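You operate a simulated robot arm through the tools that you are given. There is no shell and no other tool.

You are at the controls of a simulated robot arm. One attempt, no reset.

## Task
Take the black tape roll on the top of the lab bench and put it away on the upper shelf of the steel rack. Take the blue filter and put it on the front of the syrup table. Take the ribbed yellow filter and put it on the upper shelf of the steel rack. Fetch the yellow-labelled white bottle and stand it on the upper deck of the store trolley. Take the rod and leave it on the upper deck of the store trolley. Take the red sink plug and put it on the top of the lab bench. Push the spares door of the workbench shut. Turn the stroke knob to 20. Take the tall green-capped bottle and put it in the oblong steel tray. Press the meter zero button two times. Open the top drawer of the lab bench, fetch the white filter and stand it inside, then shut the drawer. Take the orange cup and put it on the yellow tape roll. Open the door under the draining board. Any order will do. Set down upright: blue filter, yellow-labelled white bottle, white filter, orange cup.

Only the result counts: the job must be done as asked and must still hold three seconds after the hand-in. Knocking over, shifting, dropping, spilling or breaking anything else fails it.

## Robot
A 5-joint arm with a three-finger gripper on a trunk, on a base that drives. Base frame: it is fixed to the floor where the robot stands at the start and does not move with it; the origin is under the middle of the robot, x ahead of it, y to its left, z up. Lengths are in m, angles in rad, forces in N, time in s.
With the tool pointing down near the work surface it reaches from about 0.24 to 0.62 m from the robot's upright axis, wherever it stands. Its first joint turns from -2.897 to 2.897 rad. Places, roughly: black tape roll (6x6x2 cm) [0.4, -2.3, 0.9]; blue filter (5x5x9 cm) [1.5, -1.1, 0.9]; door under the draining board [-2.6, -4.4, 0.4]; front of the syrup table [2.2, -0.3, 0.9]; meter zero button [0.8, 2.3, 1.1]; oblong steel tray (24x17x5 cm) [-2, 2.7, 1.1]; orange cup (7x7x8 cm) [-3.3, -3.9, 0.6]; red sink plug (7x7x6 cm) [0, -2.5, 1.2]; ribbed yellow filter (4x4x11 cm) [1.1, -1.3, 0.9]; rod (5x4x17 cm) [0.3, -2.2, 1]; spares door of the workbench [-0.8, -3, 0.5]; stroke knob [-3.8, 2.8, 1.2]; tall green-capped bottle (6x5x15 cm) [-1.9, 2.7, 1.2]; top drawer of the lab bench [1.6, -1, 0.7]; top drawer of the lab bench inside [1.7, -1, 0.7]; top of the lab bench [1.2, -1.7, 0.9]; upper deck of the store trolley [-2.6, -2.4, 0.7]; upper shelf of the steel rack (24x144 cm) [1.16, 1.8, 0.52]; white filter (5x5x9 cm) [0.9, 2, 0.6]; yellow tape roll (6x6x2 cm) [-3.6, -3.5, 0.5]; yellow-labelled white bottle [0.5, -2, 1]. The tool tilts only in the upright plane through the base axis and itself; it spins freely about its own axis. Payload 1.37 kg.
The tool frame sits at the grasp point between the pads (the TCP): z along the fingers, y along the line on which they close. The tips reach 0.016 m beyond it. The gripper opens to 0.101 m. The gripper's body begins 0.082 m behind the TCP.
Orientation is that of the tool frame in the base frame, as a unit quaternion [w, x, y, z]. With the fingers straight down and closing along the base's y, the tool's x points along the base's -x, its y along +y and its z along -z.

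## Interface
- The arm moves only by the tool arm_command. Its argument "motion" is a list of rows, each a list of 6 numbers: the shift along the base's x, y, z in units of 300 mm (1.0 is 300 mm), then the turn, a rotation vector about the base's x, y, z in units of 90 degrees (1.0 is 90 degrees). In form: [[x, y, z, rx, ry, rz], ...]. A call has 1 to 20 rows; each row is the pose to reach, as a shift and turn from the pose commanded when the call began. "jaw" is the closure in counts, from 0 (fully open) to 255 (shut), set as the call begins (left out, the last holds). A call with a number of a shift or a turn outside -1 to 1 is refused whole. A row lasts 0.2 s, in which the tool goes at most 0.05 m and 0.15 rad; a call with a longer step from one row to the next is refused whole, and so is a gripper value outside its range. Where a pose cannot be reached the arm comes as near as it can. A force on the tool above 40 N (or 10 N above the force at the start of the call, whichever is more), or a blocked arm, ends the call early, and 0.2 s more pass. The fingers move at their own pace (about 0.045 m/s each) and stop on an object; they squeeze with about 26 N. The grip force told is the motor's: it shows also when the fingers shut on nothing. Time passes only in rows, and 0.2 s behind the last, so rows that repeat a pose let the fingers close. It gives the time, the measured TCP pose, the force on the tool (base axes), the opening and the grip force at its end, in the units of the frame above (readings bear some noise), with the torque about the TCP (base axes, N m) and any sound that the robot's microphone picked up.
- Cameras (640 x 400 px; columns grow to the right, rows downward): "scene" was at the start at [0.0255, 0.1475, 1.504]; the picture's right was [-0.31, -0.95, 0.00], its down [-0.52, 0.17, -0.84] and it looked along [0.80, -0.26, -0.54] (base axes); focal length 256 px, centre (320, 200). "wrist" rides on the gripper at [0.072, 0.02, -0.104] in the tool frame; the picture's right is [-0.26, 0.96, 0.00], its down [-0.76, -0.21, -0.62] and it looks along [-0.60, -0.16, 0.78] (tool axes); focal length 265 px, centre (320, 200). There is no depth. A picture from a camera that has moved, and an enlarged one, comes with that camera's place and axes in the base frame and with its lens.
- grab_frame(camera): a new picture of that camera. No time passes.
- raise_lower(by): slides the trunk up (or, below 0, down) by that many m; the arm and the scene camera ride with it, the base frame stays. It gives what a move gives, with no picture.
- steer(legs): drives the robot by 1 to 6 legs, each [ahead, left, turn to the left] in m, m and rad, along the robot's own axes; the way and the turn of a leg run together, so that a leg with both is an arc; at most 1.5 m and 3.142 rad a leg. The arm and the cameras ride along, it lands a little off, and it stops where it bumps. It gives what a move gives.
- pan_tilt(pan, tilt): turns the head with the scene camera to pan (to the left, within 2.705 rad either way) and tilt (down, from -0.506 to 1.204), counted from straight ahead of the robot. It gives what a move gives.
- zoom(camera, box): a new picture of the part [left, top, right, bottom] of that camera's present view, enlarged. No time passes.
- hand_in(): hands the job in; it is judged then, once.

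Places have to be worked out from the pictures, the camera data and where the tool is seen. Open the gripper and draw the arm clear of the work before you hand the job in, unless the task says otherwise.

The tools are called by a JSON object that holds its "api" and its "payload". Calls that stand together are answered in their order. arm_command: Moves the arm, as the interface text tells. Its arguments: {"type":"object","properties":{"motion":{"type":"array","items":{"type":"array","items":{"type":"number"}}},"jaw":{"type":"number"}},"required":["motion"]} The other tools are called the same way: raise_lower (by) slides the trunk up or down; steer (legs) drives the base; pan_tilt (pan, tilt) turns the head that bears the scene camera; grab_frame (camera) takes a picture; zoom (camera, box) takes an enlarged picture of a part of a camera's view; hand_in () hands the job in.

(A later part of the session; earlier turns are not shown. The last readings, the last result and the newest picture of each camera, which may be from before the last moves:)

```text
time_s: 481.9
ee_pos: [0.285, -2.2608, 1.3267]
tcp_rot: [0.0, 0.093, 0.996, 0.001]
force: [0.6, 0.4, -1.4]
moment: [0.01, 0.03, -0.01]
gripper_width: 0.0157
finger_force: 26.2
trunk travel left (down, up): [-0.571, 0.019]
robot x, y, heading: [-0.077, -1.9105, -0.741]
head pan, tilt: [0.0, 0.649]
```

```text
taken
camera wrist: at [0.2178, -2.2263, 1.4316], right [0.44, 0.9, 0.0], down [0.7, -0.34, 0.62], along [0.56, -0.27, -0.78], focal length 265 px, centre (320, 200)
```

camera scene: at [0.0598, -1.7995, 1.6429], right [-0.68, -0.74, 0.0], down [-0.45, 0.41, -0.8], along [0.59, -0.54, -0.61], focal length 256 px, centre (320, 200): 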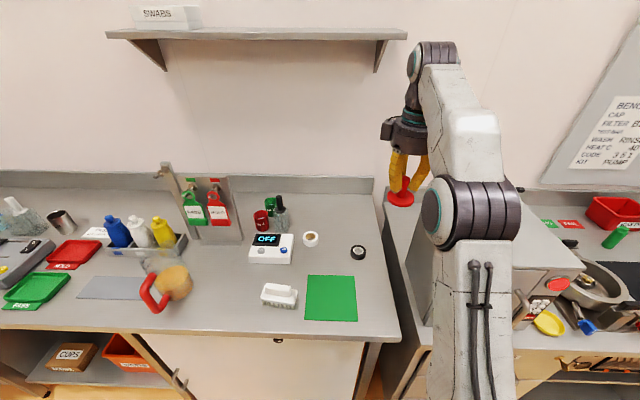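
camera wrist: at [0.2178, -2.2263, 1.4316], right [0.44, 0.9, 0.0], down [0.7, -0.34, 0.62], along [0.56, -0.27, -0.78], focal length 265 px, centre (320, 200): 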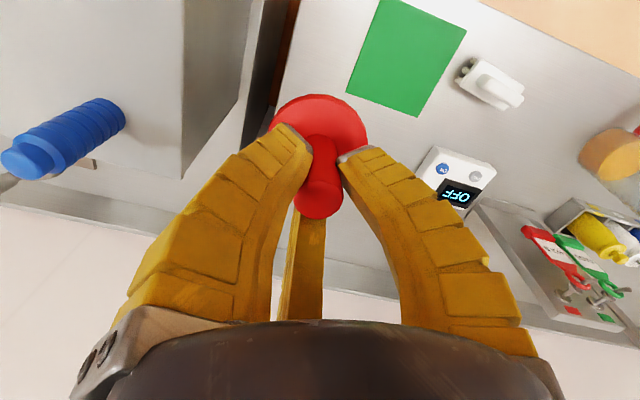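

Position is right (between the mat edge and the bench end). I lower in two stages.

{"api": "arm_command", "payload": {"motion": [[0.01, 0.015, -0.12, 0, 0, 0], [0.017, 0.027, -0.28, 0, 0, 0], [0.017, 0.027, -0.44, 0, 0, 0], [0.017, 0.027, -0.6, 0, 0, 0], [0.017, 0.027, -0.76, 0, 0, 0], [0.017, 0.027, -0.92, 0, 0, 0], [0.017, 0.027, -0.95, 0, 0, 0], [0.017, 0.027, -0.95, 0, 0, 0]]}}

{"api": "grab_frame", "payload": {"camera": "scene"}}

{"api": "grab_frame", "payload": {"camera": "wrist"}}

```text
time_s: 483.7
ee_pos: [0.2873, -2.2507, 1.0422]
tcp_rot: [0.0, 0.093, 0.996, -0.001]
force: [-0.1, 0.9, -0.5]
moment: [-0.01, 0.0, 0.03]
gripper_width: 0.0159
finger_force: 26.2
trunk travel left (down, up): [-0.571, 0.019]
robot x, y, heading: [-0.0804, -1.9094, -0.744]
head pan, tilt: [0.0, 0.649]
```

```text
taken
camera scene: at [0.0587, -1.7984, 1.6429], right [-0.68, -0.74, 0.0], down [-0.45, 0.41, -0.8], along [0.59, -0.54, -0.6], focal length 256 px, centre (320, 200)
```

scene: 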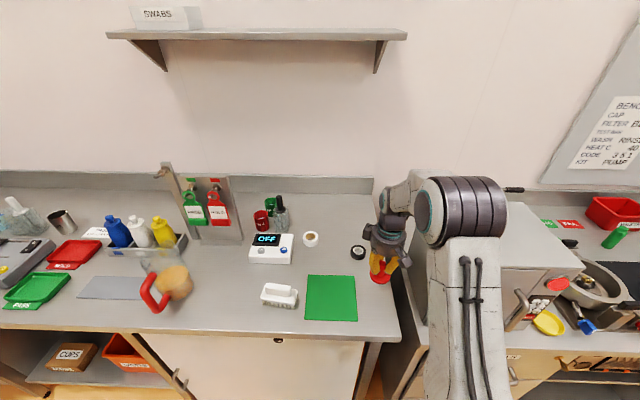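

```text
taken
camera wrist: at [0.2198, -2.2164, 1.147], right [0.44, 0.9, 0.0], down [0.7, -0.34, 0.62], along [0.56, -0.27, -0.78], focal length 265 px, centre (320, 200)
```

wrist: 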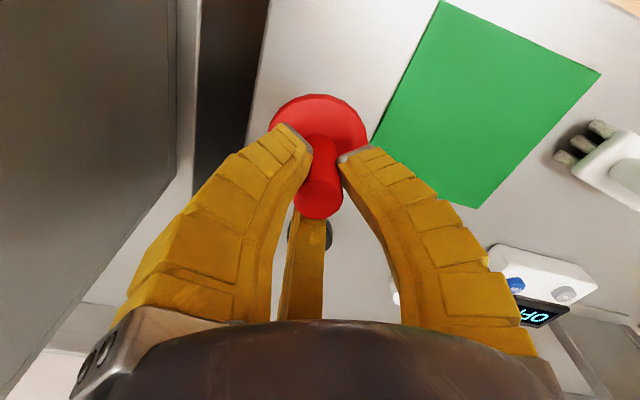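

{"api": "arm_command", "payload": {"motion": [[0, 0, -0.1, 0, 0, 0], [0, 0, -0.2, 0, 0, 0], [0, 0, -0.27, 0, 0, 0], [0, 0, -0.29, 0, 0, 0], [0, 0, -0.29, 0, 0, 0]]}}

```text
time_s: 484.9
ee_pos: [0.2893, -2.2511, 0.9549]
tcp_rot: [0.001, 0.092, 0.996, -0.001]
force: [0.3, -0.9, -0.6]
moment: [0.01, -0.03, -0.03]
gripper_width: 0.0159
finger_force: 25.9
trunk travel left (down, up): [-0.571, 0.019]
robot x, y, heading: [-0.0807, -1.9109, -0.743]
head pan, tilt: [0.0, 0.649]
```

I creep down to contact.

{"api": "arm_command", "payload": {"motion": [[0, 0, -0.01, 0, 0, 0], [0, 0, -0.02, 0, 0, 0], [0, 0, -0.03, 0, 0, 0], [0, 0, -0.03, 0, 0, 0]]}}

```text
time_s: 485.9
ee_pos: [0.2893, -2.2526, 0.9472]
tcp_rot: [0.003, 0.093, 0.996, -0.002]
force: [0.4, -2.5, 10.0]
moment: [0.16, 0.0, 0.04]
gripper_width: 0.0197
finger_force: 26.0
trunk travel left (down, up): [-0.571, 0.019]
robot x, y, heading: [-0.0823, -1.9096, -0.748]
head pan, tilt: [0.0, 0.649]
```

Contact at 10 N. I release partially and rise.

{"api": "arm_command", "payload": {"motion": [[0, 0, 0.004, 0, 0, 0], [0, 0, 0.004, 0, 0, 0], [0, 0, 0.004, 0, 0, 0], [0, 0, 0.004, 0, 0, 0], [0, 0, 0.1, 0, 0, 0], [0, 0, 0.25, 0, 0, 0], [0, 0, 0.4, 0, 0, 0], [0, 0, 0.55, 0, 0, 0], [0, 0, 0.7, 0, 0, 0], [0, 0, 0.8, 0, 0, 0], [0, 0, 0.8, 0, 0, 0]], "jaw": 110}}

{"api": "zoom", "payload": {"camera": "scene", "box": [240, 200, 440, 340]}}

```text
time_s: 488.3
ee_pos: [0.29, -2.251, 1.1863]
tcp_rot: [0.001, 0.092, 0.996, 0.0]
force: [0.1, -0.3, 0.0]
moment: [0.02, 0.0, 0.01]
gripper_width: 0.0609
finger_force: 2.9
trunk travel left (down, up): [-0.571, 0.019]
robot x, y, heading: [-0.0832, -1.9112, -0.743]
head pan, tilt: [0.0, 0.649]
```

```text
2.86 times, centred on (340, 270) of scene
camera zoom: at [0.0587, -1.7985, 1.6429], right [-0.68, -0.74, 0.0], down [-0.45, 0.41, -0.8], along [0.59, -0.54, -0.6], focal length 733 px, centre (263, 0)
```

zoom: 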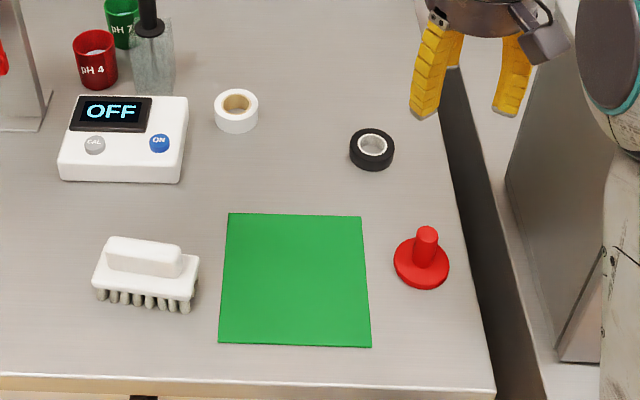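

Red plug placed on the bench top. Now the black tape at ≈(0.440,−2.337): I drive 0.08 m ahead and check by wrist camera.

{"api": "steer", "payload": {"legs": [[0.08, 0.02, 0.0]]}}

{"api": "grab_frame", "payload": {"camera": "wrist"}}

{"api": "zoom", "payload": {"camera": "scene", "box": [300, 220, 440, 330]}}

```text
time_s: 489.4
ee_pos: [0.3619, -2.2918, 1.1848]
tcp_rot: [0.0, 0.092, 0.996, 0.0]
force: [0.0, 0.1, 0.9]
moment: [0.04, 0.02, -0.01]
gripper_width: 0.0612
finger_force: 2.5
trunk travel left (down, up): [-0.571, 0.019]
robot x, y, heading: [-0.009, -1.952, -0.742]
head pan, tilt: [0.0, 0.649]
```

```text
taken
camera wrist: at [0.2952, -2.257, 1.2901], right [0.44, 0.9, 0.0], down [0.7, -0.34, 0.62], along [0.56, -0.27, -0.78], focal length 265 px, centre (320, 200)
```

wrist: 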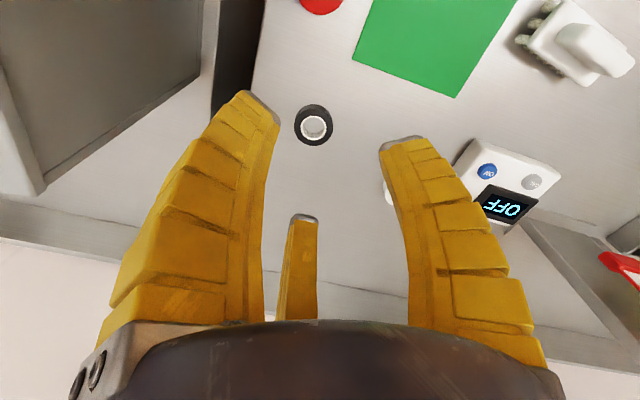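

```text
3.64 times, centred on (370, 275) of scene
camera zoom: at [0.1321, -1.8381, 1.6428], right [-0.68, -0.74, 0.0], down [-0.45, 0.41, -0.8], along [0.59, -0.54, -0.61], focal length 932 px, centre (138, -73)
```

zoom: 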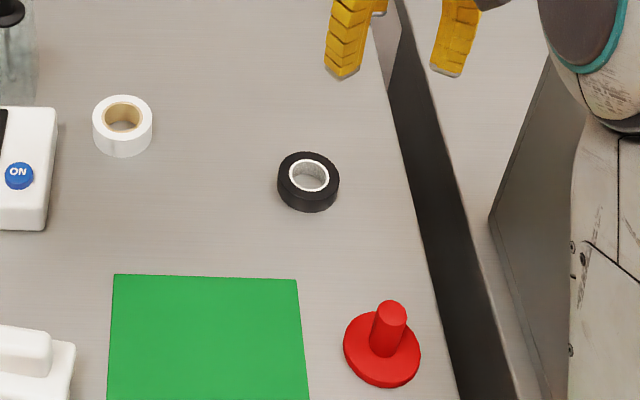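

Tape at ≈(0.435, −2.335). I move over it, open fully, and lower to z≈1.0 for a check.

{"api": "arm_command", "payload": {"motion": [[0.12, -0.072, 0, 0, 0, 0], [0.243, -0.144, 0, 0, 0, 0], [0.243, -0.144, -0.15, 0, 0, 0], [0.243, -0.144, -0.3, 0, 0, 0], [0.243, -0.144, -0.45, 0, 0, 0], [0.243, -0.144, -0.6, 0, 0, 0], [0.243, -0.144, -0.6, 0, 0, 0]], "jaw": 0}}

{"api": "grab_frame", "payload": {"camera": "wrist"}}

{"api": "grab_frame", "payload": {"camera": "scene"}}

```text
time_s: 491.0
ee_pos: [0.4352, -2.3321, 1.0038]
tcp_rot: [0.001, 0.092, 0.996, -0.001]
force: [-0.1, -0.8, 0.1]
moment: [-0.02, 0.01, 0.02]
gripper_width: 0.1009
finger_force: 0.0
trunk travel left (down, up): [-0.571, 0.019]
robot x, y, heading: [-0.0082, -1.9469, -0.744]
head pan, tilt: [0.0, 0.649]
```

```text
taken
camera wrist: at [0.3678, -2.299, 1.1087], right [0.44, 0.9, 0.0], down [0.7, -0.34, 0.62], along [0.56, -0.27, -0.78], focal length 265 px, centre (320, 200)
```

wrist: 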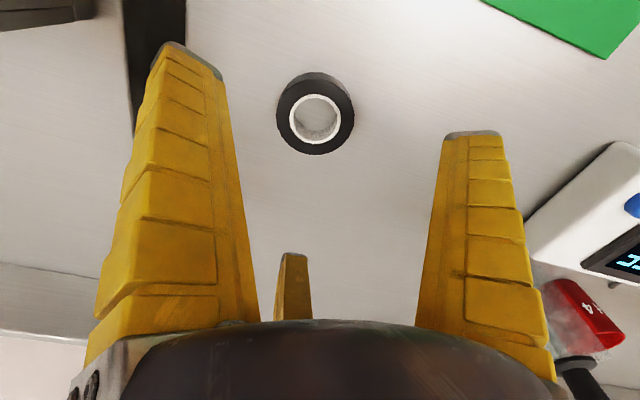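

```text
taken
camera scene: at [0.1304, -1.8371, 1.643], right [-0.68, -0.74, 0.0], down [-0.45, 0.41, -0.8], along [0.59, -0.54, -0.6], focal length 256 px, centre (320, 200)
```

scene: 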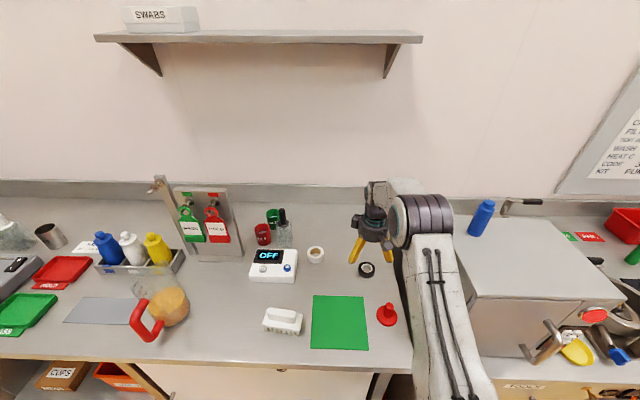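

Tape centred. I lower to z≈0.919 (tips just above the bench) and close.

{"api": "arm_command", "payload": {"motion": [[-0.006, -0.002, -0.1, 0, 0, 0], [-0.006, -0.002, -0.2, 0, 0, 0], [-0.006, -0.002, -0.26, 0, 0, 0], [-0.006, -0.002, -0.282, 0, 0, 0], [-0.006, -0.002, -0.282, 0, 0, 0]]}}

{"api": "arm_command", "payload": {"motion": [[0, 0, 0, 0, 0, 0], [0, 0, 0, 0, 0, 0], [0, 0, 0, 0, 0, 0], [0, 0, 0, 0, 0, 0], [0, 0, 0, 0, 0, 0]], "jaw": 255}}

{"api": "grab_frame", "payload": {"camera": "wrist"}}

```text
time_s: 492.2
ee_pos: [0.4336, -2.3343, 0.9199]
tcp_rot: [0.0, 0.093, 0.996, -0.001]
force: [0.0, 0.6, 0.6]
moment: [-0.01, 0.03, -0.02]
gripper_width: 0.1008
finger_force: 0.1
trunk travel left (down, up): [-0.571, 0.019]
robot x, y, heading: [-0.0093, -1.9471, -0.745]
head pan, tilt: [0.0, 0.649]
```

```text
time_s: 493.4
ee_pos: [0.4331, -2.3335, 0.9209]
tcp_rot: [0.0, 0.093, 0.996, 0.0]
force: [-0.2, 1.5, 4.0]
moment: [0.05, 0.06, 0.02]
gripper_width: 0.0517
finger_force: 26.1
trunk travel left (down, up): [-0.571, 0.019]
robot x, y, heading: [-0.0091, -1.9498, -0.739]
head pan, tilt: [0.0, 0.649]
```

```text
taken
camera wrist: at [0.366, -2.2996, 1.0259], right [0.44, 0.9, 0.0], down [0.7, -0.34, 0.62], along [0.56, -0.27, -0.78], focal length 265 px, centre (320, 200)
```

wrist: 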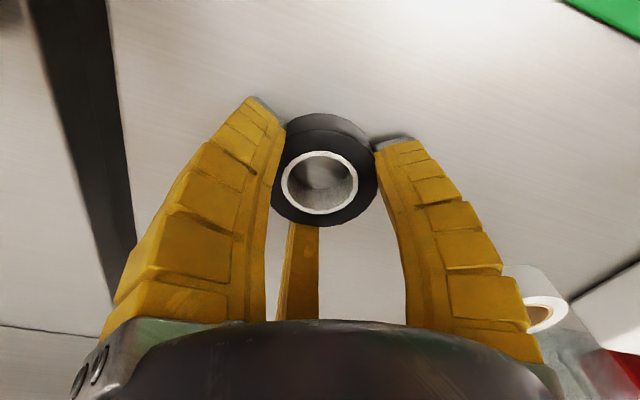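

Gripped at 52 mm. I lift the tape to z≈1.2 and check it's held.

{"api": "arm_command", "payload": {"motion": [[0, 0, 0.05, 0, 0, 0], [0, 0, 0.15, 0, 0, 0], [0, 0, 0.3, 0, 0, 0], [0, 0, 0.45, 0, 0, 0], [0, 0, 0.6, 0, 0, 0], [0, 0, 0.75, 0, 0, 0], [0, 0, 0.85, 0, 0, 0], [0, 0, 0.85, 0, 0, 0]]}}

{"api": "grab_frame", "payload": {"camera": "wrist"}}

```text
time_s: 495.2
ee_pos: [0.4311, -2.3354, 1.1755]
tcp_rot: [0.0, 0.092, 0.996, 0.0]
force: [0.4, 0.1, -0.5]
moment: [0.02, -0.03, 0.02]
gripper_width: 0.051
finger_force: 26.4
trunk travel left (down, up): [-0.571, 0.019]
robot x, y, heading: [-0.0088, -1.9458, -0.738]
head pan, tilt: [0.0, 0.649]
```

```text
taken
camera wrist: at [0.3652, -2.3008, 1.2806], right [0.44, 0.9, 0.0], down [0.7, -0.34, 0.62], along [0.56, -0.27, -0.78], focal length 265 px, centre (320, 200)
```

wrist: 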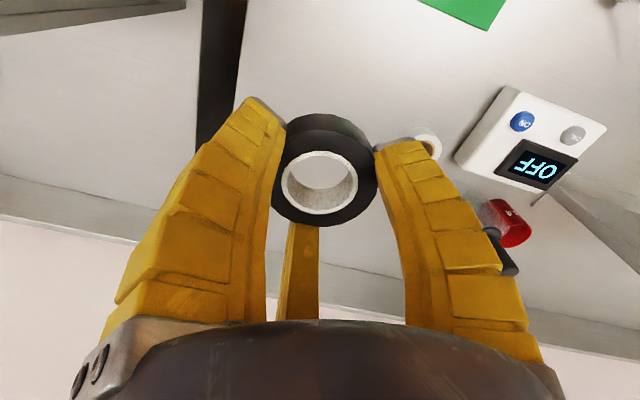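

Tape held. I drive to the steel rack: back off, turn, along the aisle, then across.

{"api": "steer", "payload": {"legs": [[-0.6, 0.0, 0.0], [0.0, 0.0, 1.55], [1.1, 0.0, 0.0], [0.95, 0.62, 0.0], [0.5, 0.55, 0.0]]}}

{"api": "pan_tilt", "payload": {"pan": 0.0, "tilt": 0.7}}

{"api": "grab_frame", "payload": {"camera": "scene"}}

```text
time_s: 516.6
ee_pos: [0.9621, 1.508, 1.175]
tcp_rot: [0.002, -0.622, 0.783, 0.0]
force: [0.8, -0.2, -0.1]
moment: [-0.01, 0.0, -0.03]
gripper_width: 0.0514
finger_force: 25.7
trunk travel left (down, up): [-0.571, 0.019]
robot x, y, heading: [0.5585, 1.0833, 0.781]
head pan, tilt: [0.0, 0.649]
```

```text
time_s: 517.2
ee_pos: [0.9604, 1.5077, 1.1749]
tcp_rot: [0.001, -0.622, 0.783, 0.001]
force: [-0.1, 0.4, -0.4]
moment: [-0.01, -0.01, 0.0]
gripper_width: 0.0508
finger_force: 25.7
trunk travel left (down, up): [-0.571, 0.019]
robot x, y, heading: [0.5556, 1.0848, 0.778]
head pan, tilt: [0.0, 0.7]
```

```text
taken
camera scene: at [0.4504, 1.2264, 1.6386], right [0.71, -0.71, 0.0], down [-0.46, -0.45, -0.77], along [0.54, 0.54, -0.64], focal length 256 px, centre (320, 200)
```

scene: 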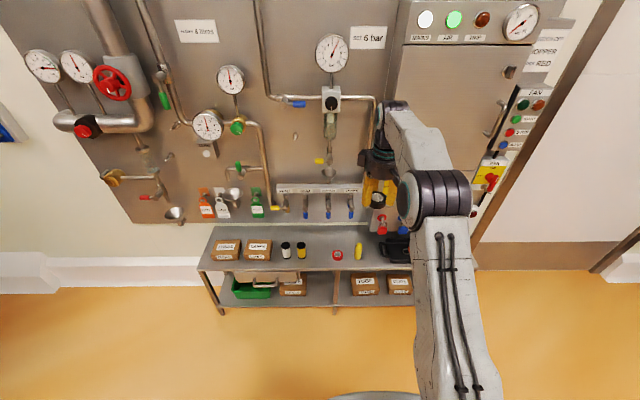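

At the rack. Target spot for the tape is between the yellow/black filter and the red tape, ≈(1.062, 1.838). I lower the trunk 0.4 m while clear.

{"api": "raise_lower", "payload": {"by": -0.4}}

{"api": "steer", "payload": {"legs": [[0.18, 0.16, 0.02]]}}

{"api": "grab_frame", "payload": {"camera": "scene"}}

{"api": "grab_frame", "payload": {"camera": "wrist"}}

```text
time_s: 521.0
ee_pos: [0.9617, 1.51, 0.776]
tcp_rot: [0.0, -0.622, 0.783, 0.001]
force: [0.1, 0.4, 0.1]
moment: [-0.02, -0.03, 0.01]
gripper_width: 0.0507
finger_force: 26.1
trunk travel left (down, up): [-0.171, 0.419]
robot x, y, heading: [0.558, 1.0864, 0.785]
head pan, tilt: [0.0, 0.7]
```

```text
time_s: 522.8
ee_pos: [0.9643, 1.7562, 0.7752]
tcp_rot: [0.001, -0.63, 0.776, 0.0]
force: [0.5, -0.1, -0.3]
moment: [0.0, 0.01, 0.02]
gripper_width: 0.051
finger_force: 26.0
trunk travel left (down, up): [-0.171, 0.419]
robot x, y, heading: [0.5698, 1.3263, 0.805]
head pan, tilt: [0.0, 0.7]
```

```text
taken
camera scene: at [0.4602, 1.4629, 1.2386], right [0.72, -0.69, 0.0], down [-0.45, -0.46, -0.76], along [0.53, 0.55, -0.64], focal length 256 px, centre (320, 200)
```

scene: 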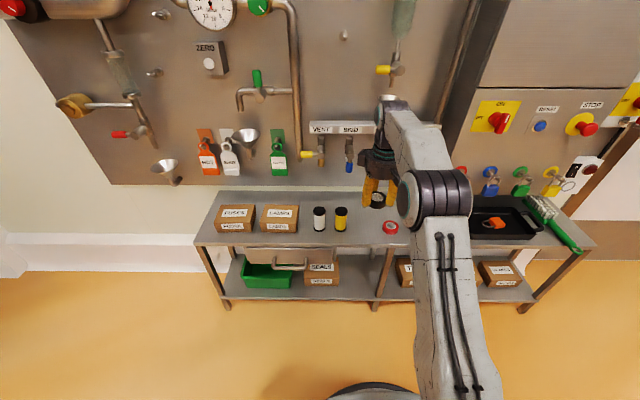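

```text
taken
camera wrist: at [0.9308, 1.6907, 0.8804], right [-0.89, 0.46, 0.0], down [0.36, 0.7, 0.62], along [0.29, 0.55, -0.78], focal length 265 px, centre (320, 200)
```

wrist: 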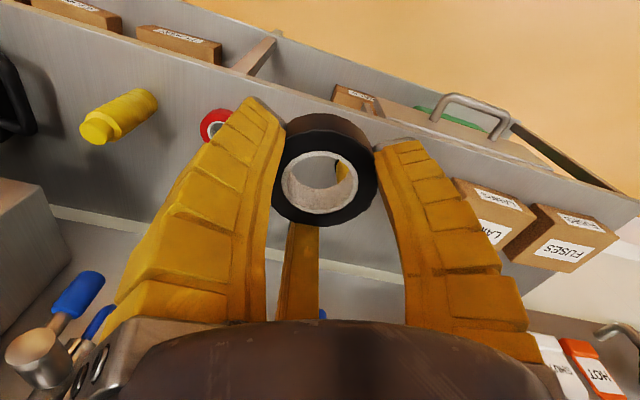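

P refined to ≈(1.051, 1.826). I drive 0.12 m ahead (tool at z 0.775, above the shelf items).

{"api": "steer", "payload": {"legs": [[0.12, 0.0, 0.0]]}}

{"api": "grab_frame", "payload": {"camera": "scene"}}

{"api": "grab_frame", "payload": {"camera": "wrist"}}

```text
time_s: 524.0
ee_pos: [1.0483, 1.8433, 0.7751]
tcp_rot: [0.0, -0.63, 0.777, 0.001]
force: [-0.7, 0.1, 0.4]
moment: [0.0, -0.01, 0.02]
gripper_width: 0.051
finger_force: 25.9
trunk travel left (down, up): [-0.171, 0.419]
robot x, y, heading: [0.6534, 1.4102, 0.808]
head pan, tilt: [0.0, 0.7]
```

```text
taken
camera scene: at [0.544, 1.5501, 1.2386], right [0.72, -0.69, 0.0], down [-0.45, -0.46, -0.76], along [0.53, 0.55, -0.64], focal length 256 px, centre (320, 200)
```

scene: 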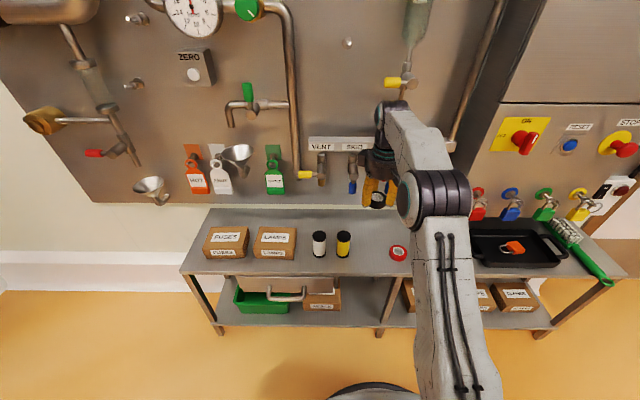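

```text
taken
camera wrist: at [1.0145, 1.7779, 0.8803], right [-0.89, 0.46, 0.0], down [0.36, 0.7, 0.62], along [0.29, 0.55, -0.78], focal length 265 px, centre (320, 200)
```

wrist: 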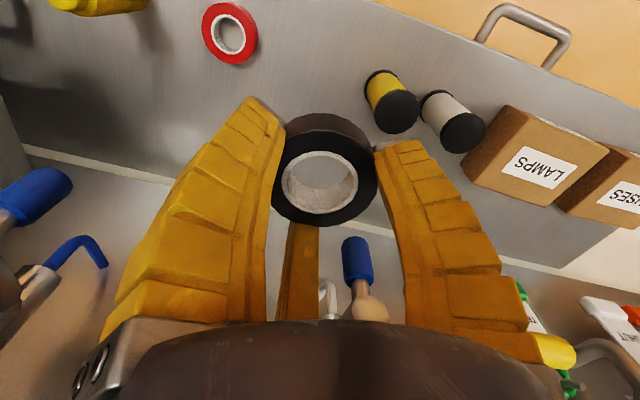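

P′ = (1.0345, 1.812), slightly nearer the shelf front to stay clear of the hanging valves. I move there and lower to z≈0.56.

{"api": "arm_command", "payload": {"motion": [[-0.046, -0.104, 0, 0, 0, 0], [-0.046, -0.104, -0.15, 0, 0, 0], [-0.046, -0.104, -0.3, 0, 0, 0], [-0.046, -0.104, -0.45, 0, 0, 0], [-0.046, -0.104, -0.6, 0, 0, 0], [-0.046, -0.104, -0.7, 0, 0, 0], [-0.046, -0.104, -0.7, 0, 0, 0]]}}

{"api": "grab_frame", "payload": {"camera": "scene"}}

{"api": "grab_frame", "payload": {"camera": "wrist"}}

```text
time_s: 525.6
ee_pos: [1.0356, 1.8116, 0.5639]
tcp_rot: [0.001, -0.63, 0.776, 0.0]
force: [0.7, -0.3, -0.3]
moment: [0.01, -0.04, -0.03]
gripper_width: 0.0512
finger_force: 26.7
trunk travel left (down, up): [-0.171, 0.419]
robot x, y, heading: [0.6534, 1.4126, 0.804]
head pan, tilt: [0.0, 0.7]
```

```text
taken
camera scene: at [0.5441, 1.5502, 1.2386], right [0.72, -0.69, 0.0], down [-0.45, -0.46, -0.76], along [0.53, 0.55, -0.64], focal length 256 px, centre (320, 200)
```

scene: 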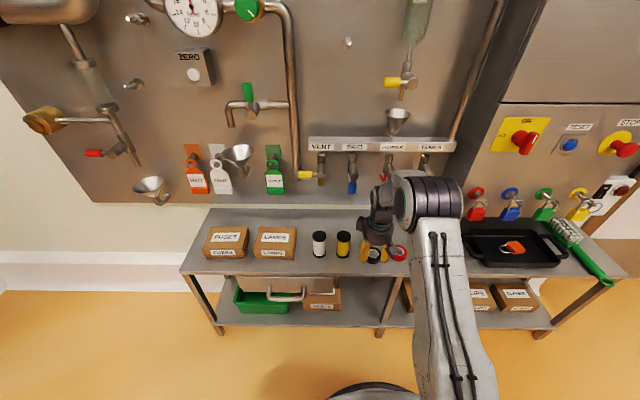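

```text
taken
camera wrist: at [1.0, 1.7462, 0.6691], right [-0.89, 0.46, 0.0], down [0.36, 0.7, 0.62], along [0.29, 0.55, -0.78], focal length 265 px, centre (320, 200)
```

wrist: 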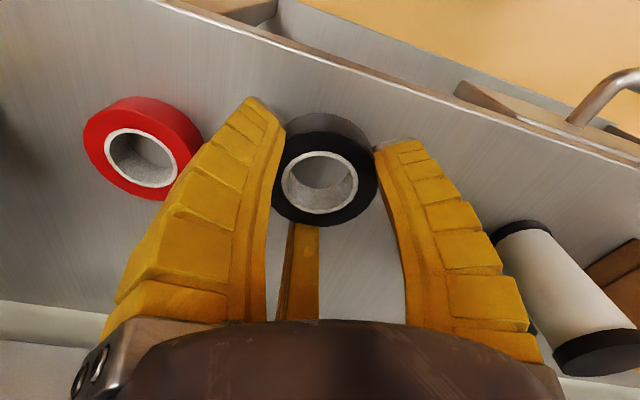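

Gaps to red tape and filters look OK. I lower to near contact and then creep.

{"api": "arm_command", "payload": {"motion": [[0, 0, -0.03, 0, 0, 0], [0, 0, -0.06, 0, 0, 0], [0, 0, -0.068, 0, 0, 0], [0, 0, -0.068, 0, 0, 0]]}}

{"api": "arm_command", "payload": {"motion": [[0, 0, -0.006, 0, 0, 0], [0, 0, -0.012, 0, 0, 0], [0, 0, -0.018, 0, 0, 0], [0, 0, -0.018, 0, 0, 0]]}}

```text
time_s: 526.6
ee_pos: [1.035, 1.8122, 0.5456]
tcp_rot: [0.0, -0.63, 0.777, 0.0]
force: [0.1, -0.8, -0.6]
moment: [0.01, 0.02, 0.04]
gripper_width: 0.0509
finger_force: 26.1
trunk travel left (down, up): [-0.171, 0.419]
robot x, y, heading: [0.6511, 1.4081, 0.804]
head pan, tilt: [0.0, 0.7]
```

```text
time_s: 527.6
ee_pos: [1.0353, 1.8114, 0.5427]
tcp_rot: [0.002, -0.63, 0.777, 0.001]
force: [-2.8, -0.5, 8.9]
moment: [-0.03, 0.11, 0.01]
gripper_width: 0.0522
finger_force: 26.3
trunk travel left (down, up): [-0.171, 0.419]
robot x, y, heading: [0.6493, 1.4126, 0.805]
head pan, tilt: [0.0, 0.7]
```

Contact (8.9 N). I open by only ~1 cm total and rise.

{"api": "arm_command", "payload": {"motion": [[0, 0, 0.004, 0, 0, 0], [0, 0, 0.004, 0, 0, 0], [0, 0, 0.004, 0, 0, 0], [0, 0, 0.03, 0, 0, 0], [0, 0, 0.1, 0, 0, 0], [0, 0, 0.22, 0, 0, 0], [0, 0, 0.36, 0, 0, 0], [0, 0, 0.5, 0, 0, 0], [0, 0, 0.64, 0, 0, 0], [0, 0, 0.75, 0, 0, 0], [0, 0, 0.75, 0, 0, 0]], "jaw": 108}}

{"api": "grab_frame", "payload": {"camera": "scene"}}

{"api": "grab_frame", "payload": {"camera": "wrist"}}

```text
time_s: 530.0
ee_pos: [1.0336, 1.8102, 0.7635]
tcp_rot: [0.001, -0.63, 0.777, 0.0]
force: [1.2, -0.6, 0.7]
moment: [-0.06, -0.01, 0.03]
gripper_width: 0.0617
finger_force: 1.9
trunk travel left (down, up): [-0.171, 0.419]
robot x, y, heading: [0.6523, 1.4101, 0.798]
head pan, tilt: [0.0, 0.7]
```

```text
taken
camera scene: at [0.5439, 1.55, 1.2386], right [0.72, -0.69, 0.0], down [-0.45, -0.46, -0.77], along [0.53, 0.55, -0.64], focal length 256 px, centre (320, 200)
```

scene: 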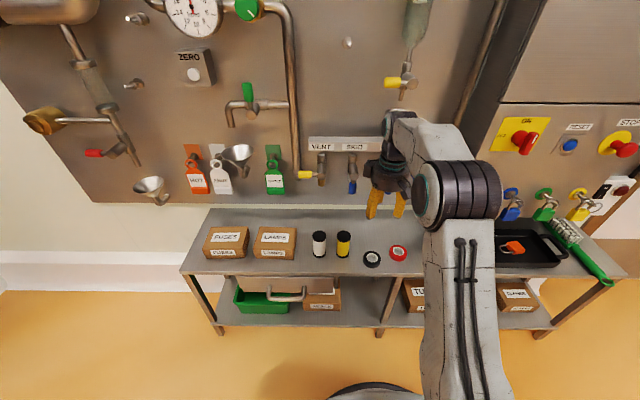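

```text
taken
camera wrist: at [0.9993, 1.7449, 0.8693], right [-0.89, 0.46, 0.0], down [0.36, 0.7, 0.62], along [0.29, 0.55, -0.78], focal length 265 px, centre (320, 200)
```

wrist: 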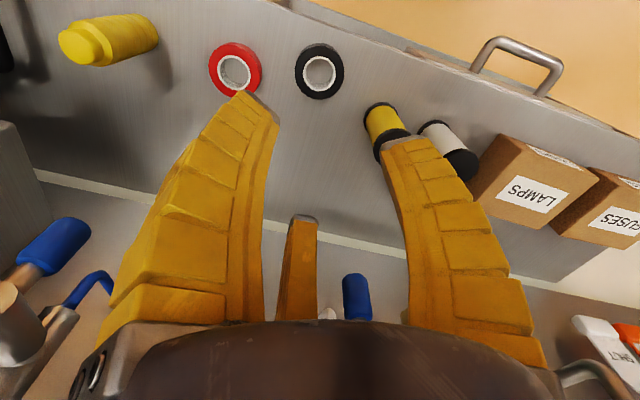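

Black tape is on the rack shelf. Next the white filter at ≈(0.935, 1.948), close to the yellow/black one. I rotate so the single finger points left (wider gap), and shift the base left.

{"api": "steer", "payload": {"legs": [[0.03, 0.17, 0.0]]}}

{"api": "arm_command", "payload": {"motion": [[0, 0, 0, 0, 0, -0.09], [0, 0, 0, 0, 0, -0.18], [0, 0, 0, 0, 0, -0.27], [0, 0, 0, 0, 0, -0.345], [0, 0, 0, 0, 0, -0.345]], "jaw": 75}}

{"api": "grab_frame", "payload": {"camera": "scene"}}

{"api": "grab_frame", "payload": {"camera": "wrist"}}

```text
time_s: 531.5
ee_pos: [0.931, 1.949, 0.7629]
tcp_rot: [0.001, -0.63, 0.777, 0.0]
force: [0.9, -0.2, 0.0]
moment: [0.01, 0.0, -0.02]
gripper_width: 0.0617
finger_force: 2.5
trunk travel left (down, up): [-0.171, 0.419]
robot x, y, heading: [0.5513, 1.5467, 0.803]
head pan, tilt: [0.0, 0.7]
```

```text
time_s: 532.7
ee_pos: [0.9339, 1.9489, 0.7648]
tcp_rot: [0.001, -0.398, 0.918, 0.0]
force: [1.0, -0.6, -0.9]
moment: [0.01, 0.0, 0.01]
gripper_width: 0.0744
finger_force: 2.5
trunk travel left (down, up): [-0.171, 0.419]
robot x, y, heading: [0.5508, 1.5491, 0.805]
head pan, tilt: [0.0, 0.7]
```

```text
taken
camera scene: at [0.4423, 1.689, 1.2386], right [0.72, -0.69, 0.0], down [-0.45, -0.46, -0.76], along [0.53, 0.55, -0.64], focal length 256 px, centre (320, 200)
```

scene: 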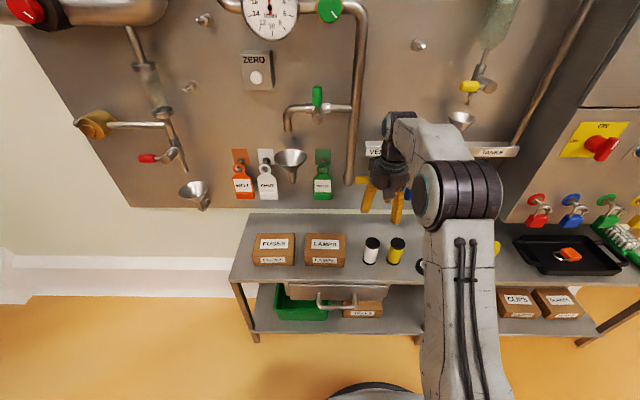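

```text
taken
camera wrist: at [0.8687, 1.9112, 0.869], right [-0.52, 0.85, 0.0], down [0.67, 0.41, 0.62], along [0.53, 0.33, -0.78], focal length 265 px, centre (320, 200)
```

wrist: 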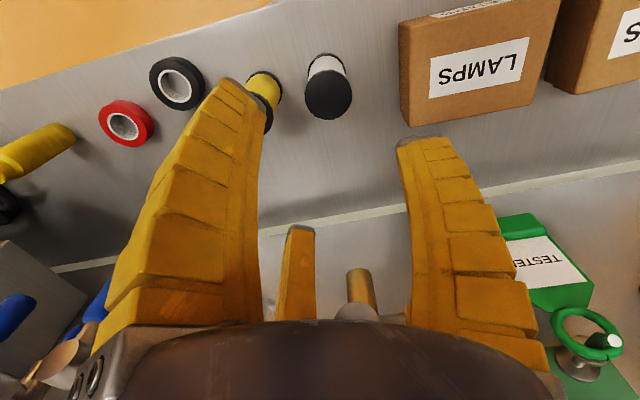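

White filter ≈(0.929, 1.953). I adjust slightly and lower to z≈0.67 for a check.

{"api": "arm_command", "payload": {"motion": [[-0.015, 0.014, -0.1, 0, 0, 0], [-0.015, 0.014, -0.22, 0, 0, 0], [-0.015, 0.014, -0.31, 0, 0, 0], [-0.015, 0.014, -0.31, 0, 0, 0]]}}

{"api": "grab_frame", "payload": {"camera": "wrist"}}

{"api": "zoom", "payload": {"camera": "scene", "box": [320, 180, 440, 290]}}

```text
time_s: 533.7
ee_pos: [0.9282, 1.9542, 0.6707]
tcp_rot: [0.0, -0.398, 0.917, 0.0]
force: [0.2, -0.3, 0.2]
moment: [0.0, 0.01, 0.0]
gripper_width: 0.074
finger_force: 2.0
trunk travel left (down, up): [-0.171, 0.419]
robot x, y, heading: [0.5542, 1.5478, 0.799]
head pan, tilt: [0.0, 0.7]
```

```text
taken
camera wrist: at [0.8647, 1.915, 0.7765], right [-0.53, 0.85, 0.0], down [0.67, 0.41, 0.62], along [0.53, 0.33, -0.78], focal length 265 px, centre (320, 200)
```

wrist: 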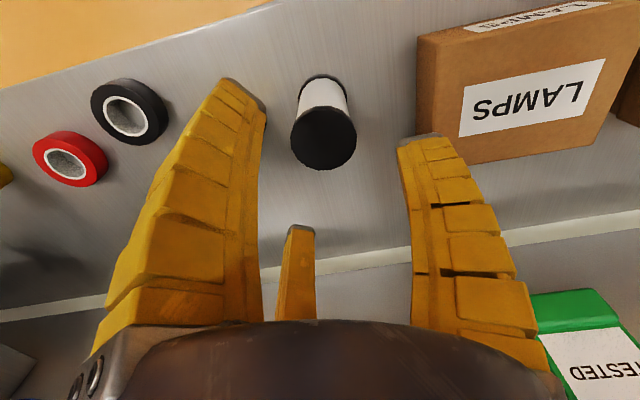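

```text
3.64 times, centred on (380, 235) of scene
camera zoom: at [0.4424, 1.6891, 1.2386], right [0.72, -0.69, 0.0], down [-0.45, -0.46, -0.76], along [0.53, 0.55, -0.64], focal length 932 px, centre (102, 73)
```

zoom: 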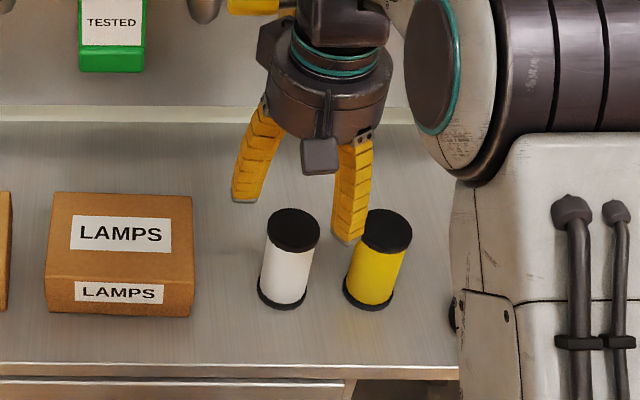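

Filter at ≈(0.9265, 1.958). I descend to z≈0.565 with the small correction.

{"api": "arm_command", "payload": {"motion": [[-0.006, 0.012, -0.1, 0, 0, 0], [-0.006, 0.012, -0.2, 0, 0, 0], [-0.006, 0.012, -0.3, 0, 0, 0], [-0.006, 0.012, -0.35, 0, 0, 0], [-0.006, 0.012, -0.35, 0, 0, 0]]}}

{"api": "grab_frame", "payload": {"camera": "wrist"}}

{"api": "zoom", "payload": {"camera": "scene", "box": [320, 180, 440, 290]}}

```text
time_s: 534.9
ee_pos: [0.9265, 1.9581, 0.5648]
tcp_rot: [0.0, -0.398, 0.917, 0.0]
force: [0.0, -0.2, 0.4]
moment: [-0.02, 0.01, -0.03]
gripper_width: 0.0739
finger_force: 1.8
trunk travel left (down, up): [-0.171, 0.419]
robot x, y, heading: [0.5528, 1.5501, 0.803]
head pan, tilt: [0.0, 0.7]
```

```text
taken
camera wrist: at [0.8625, 1.9193, 0.67], right [-0.53, 0.85, 0.0], down [0.67, 0.41, 0.62], along [0.53, 0.33, -0.78], focal length 265 px, centre (320, 200)
```

wrist: 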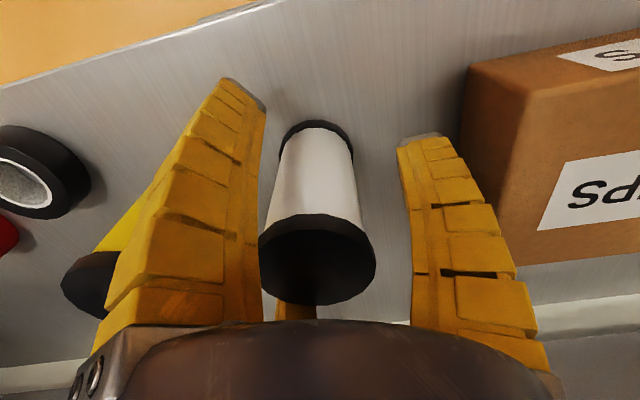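

```text
3.64 times, centred on (380, 235) of scene
camera zoom: at [0.4424, 1.6891, 1.2386], right [0.72, -0.69, 0.0], down [-0.45, -0.46, -0.76], along [0.53, 0.55, -0.64], focal length 932 px, centre (102, 73)
```

zoom: 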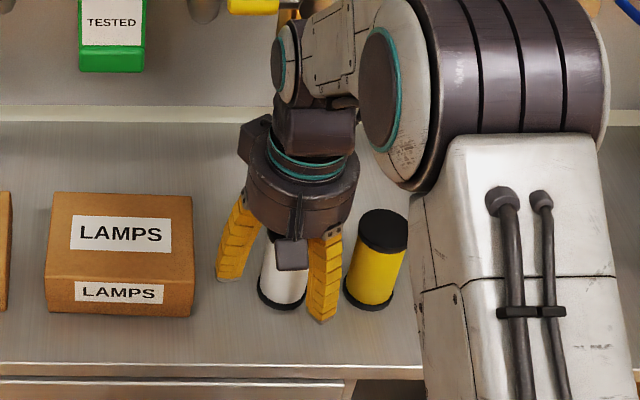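

Fingers straddle the white filter cleanly, not touching the yellow one or the box. I close.

{"api": "arm_command", "payload": {"motion": [[0, 0, 0, 0, 0, 0], [0, 0, 0, 0, 0, 0], [0, 0, 0, 0, 0, 0], [0, 0, 0, 0, 0, 0], [0, 0, 0, 0, 0, 0]], "jaw": 255}}

{"api": "arm_command", "payload": {"motion": [[0, 0, 0.04, 0, 0, 0], [0, 0, 0.1, 0, 0, 0], [0, 0, 0.22, 0, 0, 0], [0, 0, 0.36, 0, 0, 0], [0, 0, 0.5, 0, 0, 0], [0, 0, 0.64, 0, 0, 0], [0, 0, 0.64, 0, 0, 0]]}}

{"api": "grab_frame", "payload": {"camera": "wrist"}}

{"api": "grab_frame", "payload": {"camera": "scene"}}

```text
time_s: 536.1
ee_pos: [0.9251, 1.9564, 0.566]
tcp_rot: [0.001, -0.399, 0.917, 0.0]
force: [-0.3, -0.3, 5.6]
moment: [-0.13, 0.16, -0.02]
gripper_width: 0.0407
finger_force: 25.6
trunk travel left (down, up): [-0.171, 0.419]
robot x, y, heading: [0.5518, 1.5488, 0.805]
head pan, tilt: [0.0, 0.7]
```

```text
time_s: 537.7
ee_pos: [0.9259, 1.9554, 0.7557]
tcp_rot: [0.0, -0.399, 0.917, 0.0]
force: [-0.2, 0.4, -0.3]
moment: [0.04, 0.0, -0.01]
gripper_width: 0.0391
finger_force: 25.9
trunk travel left (down, up): [-0.171, 0.419]
robot x, y, heading: [0.5464, 1.5499, 0.805]
head pan, tilt: [0.0, 0.7]
```

```text
taken
camera wrist: at [0.8623, 1.9181, 0.8625], right [-0.53, 0.85, 0.0], down [0.67, 0.41, 0.62], along [0.53, 0.33, -0.78], focal length 265 px, centre (320, 200)
```

wrist: 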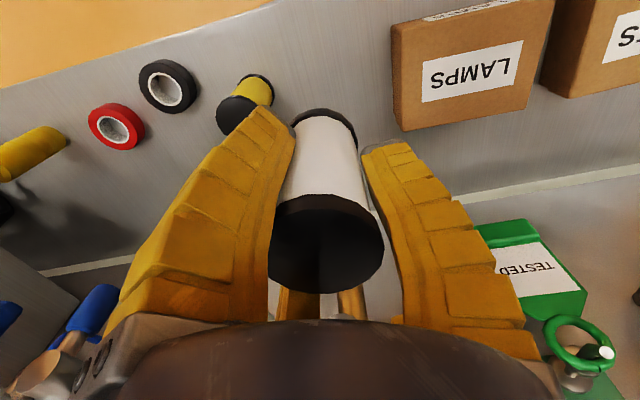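

```text
taken
camera scene: at [0.4423, 1.689, 1.2386], right [0.72, -0.69, 0.0], down [-0.45, -0.46, -0.77], along [0.53, 0.55, -0.64], focal length 256 px, centre (320, 200)
```

scene: 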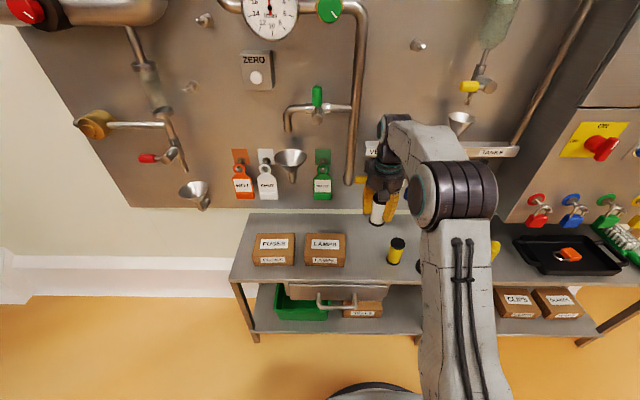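

White filter held. I back off, raise the trunk, and drive to the open drawer.

{"api": "steer", "payload": {"legs": [[-0.4, 0.0, 0.0]]}}

{"api": "raise_lower", "payload": {"by": 0.4}}

{"api": "steer", "payload": {"legs": [[0.0, 0.0, -1.542], [0.7, -0.4, 0.0], [0.45, -0.36, 0.0]]}}

{"api": "grab_frame", "payload": {"camera": "scene"}}

```text
time_s: 540.2
ee_pos: [0.6439, 1.6649, 0.7568]
tcp_rot: [0.001, -0.4, 0.917, 0.0]
force: [0.4, -0.1, 0.2]
moment: [-0.02, -0.04, -0.01]
gripper_width: 0.0392
finger_force: 26.6
trunk travel left (down, up): [-0.171, 0.419]
robot x, y, heading: [0.2725, 1.2544, 0.813]
head pan, tilt: [0.0, 0.7]
```

```text
time_s: 544.1
ee_pos: [0.6441, 1.6662, 1.1567]
tcp_rot: [0.001, -0.4, 0.916, 0.001]
force: [-0.5, -0.1, -0.1]
moment: [0.02, 0.05, 0.01]
gripper_width: 0.0389
finger_force: 26.2
trunk travel left (down, up): [-0.571, 0.019]
robot x, y, heading: [0.2689, 1.2584, 0.81]
head pan, tilt: [0.0, 0.7]
```

```text
time_s: 555.0
ee_pos: [1.0258, -0.4418, 1.1562]
tcp_rot: [0.0, 0.353, 0.936, 0.0]
force: [-0.9, 0.0, -0.6]
moment: [0.06, 0.0, 0.02]
gripper_width: 0.0398
finger_force: 26.4
trunk travel left (down, up): [-0.571, 0.019]
robot x, y, heading: [0.6071, -0.0792, -0.735]
head pan, tilt: [0.0, 0.7]
```

```text
taken
camera scene: at [0.7439, 0.035, 1.6386], right [-0.67, -0.74, 0.0], down [-0.48, 0.43, -0.76], along [0.57, -0.51, -0.64], focal length 256 px, centre (320, 200)
```

scene: 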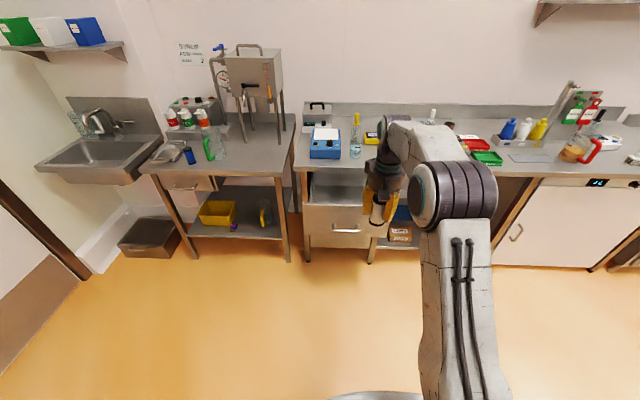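

{"api": "zoom", "payload": {"camera": "scene", "box": [280, 150, 400, 250]}}

```text
4.00 times, centred on (340, 200) of scene
camera zoom: at [0.7439, 0.035, 1.6386], right [-0.67, -0.74, 0.0], down [-0.48, 0.43, -0.76], along [0.57, -0.51, -0.64], focal length 1026 px, centre (240, 200)
```

zoom: 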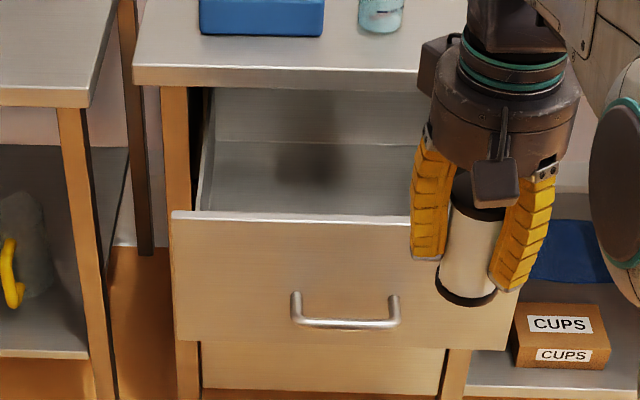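

The open drawer's exposed interior is ~0.23 m deep between its face and the bench edge; target ≈(1.413, −0.742). I rotate the tool −90° (camera sideways) and drive up.

{"api": "arm_command", "payload": {"motion": [[0, 0, 0, 0, 0, -0.091], [0, 0, 0, 0, 0, -0.182], [0, 0, 0, 0, 0, -0.273], [0, 0, 0, 0, 0, -0.364], [0, 0, 0, 0, 0, -0.455], [0, 0, 0, 0, 0, -0.546], [0, 0, 0, 0, 0, -0.637], [0, 0, 0, 0, 0, -0.728], [0, 0, 0, 0, 0, -0.819], [0, 0, 0, 0, 0, -0.91], [0, 0, 0, 0, 0, -1.0], [0, 0, 0, 0, 0, -1.0]]}}

{"api": "steer", "payload": {"legs": [[0.48, 0.035, 0.0]]}}

{"api": "grab_frame", "payload": {"camera": "scene"}}

{"api": "grab_frame", "payload": {"camera": "wrist"}}

```text
time_s: 557.6
ee_pos: [1.0244, -0.4408, 1.1566]
tcp_rot: [0.0, 0.912, 0.411, -0.001]
force: [-0.2, 0.1, 0.1]
moment: [0.01, 0.01, -0.03]
gripper_width: 0.0395
finger_force: 26.2
trunk travel left (down, up): [-0.571, 0.019]
robot x, y, heading: [0.6021, -0.0769, -0.735]
head pan, tilt: [0.0, 0.7]
```

```text
time_s: 560.5
ee_pos: [1.4024, -0.7375, 1.1573]
tcp_rot: [0.0, 0.912, 0.411, 0.0]
force: [-0.4, -0.4, -0.3]
moment: [0.02, 0.02, 0.03]
gripper_width: 0.0398
finger_force: 26.1
trunk travel left (down, up): [-0.571, 0.019]
robot x, y, heading: [0.9863, -0.3751, -0.742]
head pan, tilt: [0.0, 0.7]
```

```text
taken
camera scene: at [1.1239, -0.261, 1.6386], right [-0.67, -0.74, 0.0], down [-0.48, 0.43, -0.76], along [0.56, -0.52, -0.64], focal length 256 px, centre (320, 200)
```

scene: 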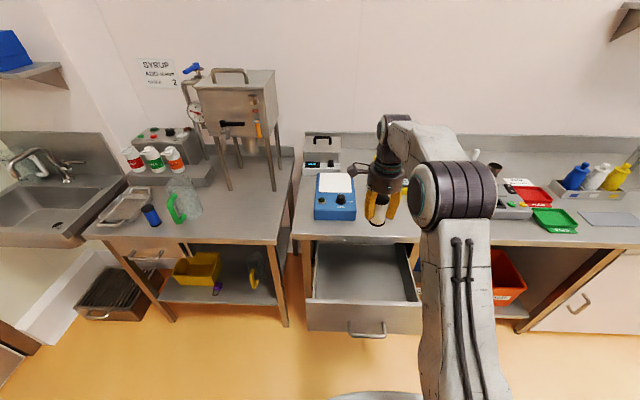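

```text
taken
camera wrist: at [1.4651, -0.6961, 1.2615], right [0.55, -0.84, 0.0], down [-0.66, -0.43, 0.62], along [-0.52, -0.34, -0.78], focal length 265 px, centre (320, 200)
```

wrist: 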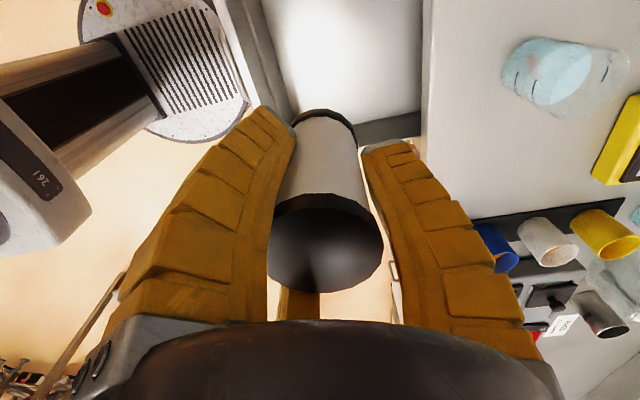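

Aligned over the drawer opening. I shift slightly to (1.42, −0.733) and lower the trunk 0.3 m.

{"api": "arm_command", "payload": {"motion": [[0.03, 0.008, 0, 0, 0, 0], [0.059, 0.015, 0, 0, 0, 0], [0.059, 0.015, 0, 0, 0, 0]]}}

{"api": "raise_lower", "payload": {"by": -0.27}}

{"api": "grab_frame", "payload": {"camera": "scene"}}

{"api": "grab_frame", "payload": {"camera": "wrist"}}

```text
time_s: 561.3
ee_pos: [1.4201, -0.7345, 1.1572]
tcp_rot: [0.001, 0.912, 0.411, 0.0]
force: [0.0, 0.6, -0.5]
moment: [0.02, -0.02, -0.01]
gripper_width: 0.0396
finger_force: 26.4
trunk travel left (down, up): [-0.571, 0.019]
robot x, y, heading: [0.9882, -0.3681, -0.74]
head pan, tilt: [0.0, 0.7]
```

```text
time_s: 564.0
ee_pos: [1.4195, -0.7347, 0.8865]
tcp_rot: [0.001, 0.912, 0.411, -0.001]
force: [0.0, 0.2, -1.3]
moment: [0.0, -0.01, 0.0]
gripper_width: 0.0395
finger_force: 26.3
trunk travel left (down, up): [-0.301, 0.289]
robot x, y, heading: [0.983, -0.3693, -0.739]
head pan, tilt: [0.0, 0.7]
```

```text
taken
camera scene: at [1.1232, -0.2605, 1.3686], right [-0.67, -0.74, 0.0], down [-0.48, 0.43, -0.76], along [0.56, -0.52, -0.64], focal length 256 px, centre (320, 200)
```

scene: 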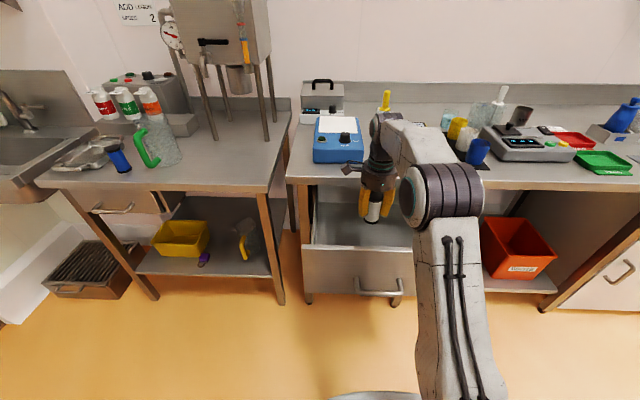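

```text
taken
camera wrist: at [1.4821, -0.6915, 0.9919], right [0.55, -0.84, 0.0], down [-0.66, -0.43, 0.62], along [-0.52, -0.34, -0.78], focal length 265 px, centre (320, 200)
```

wrist: 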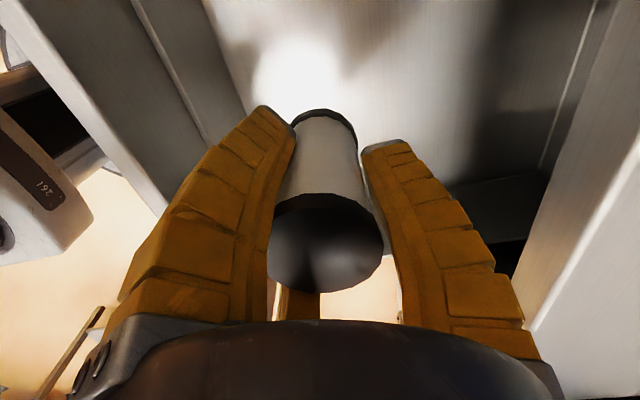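

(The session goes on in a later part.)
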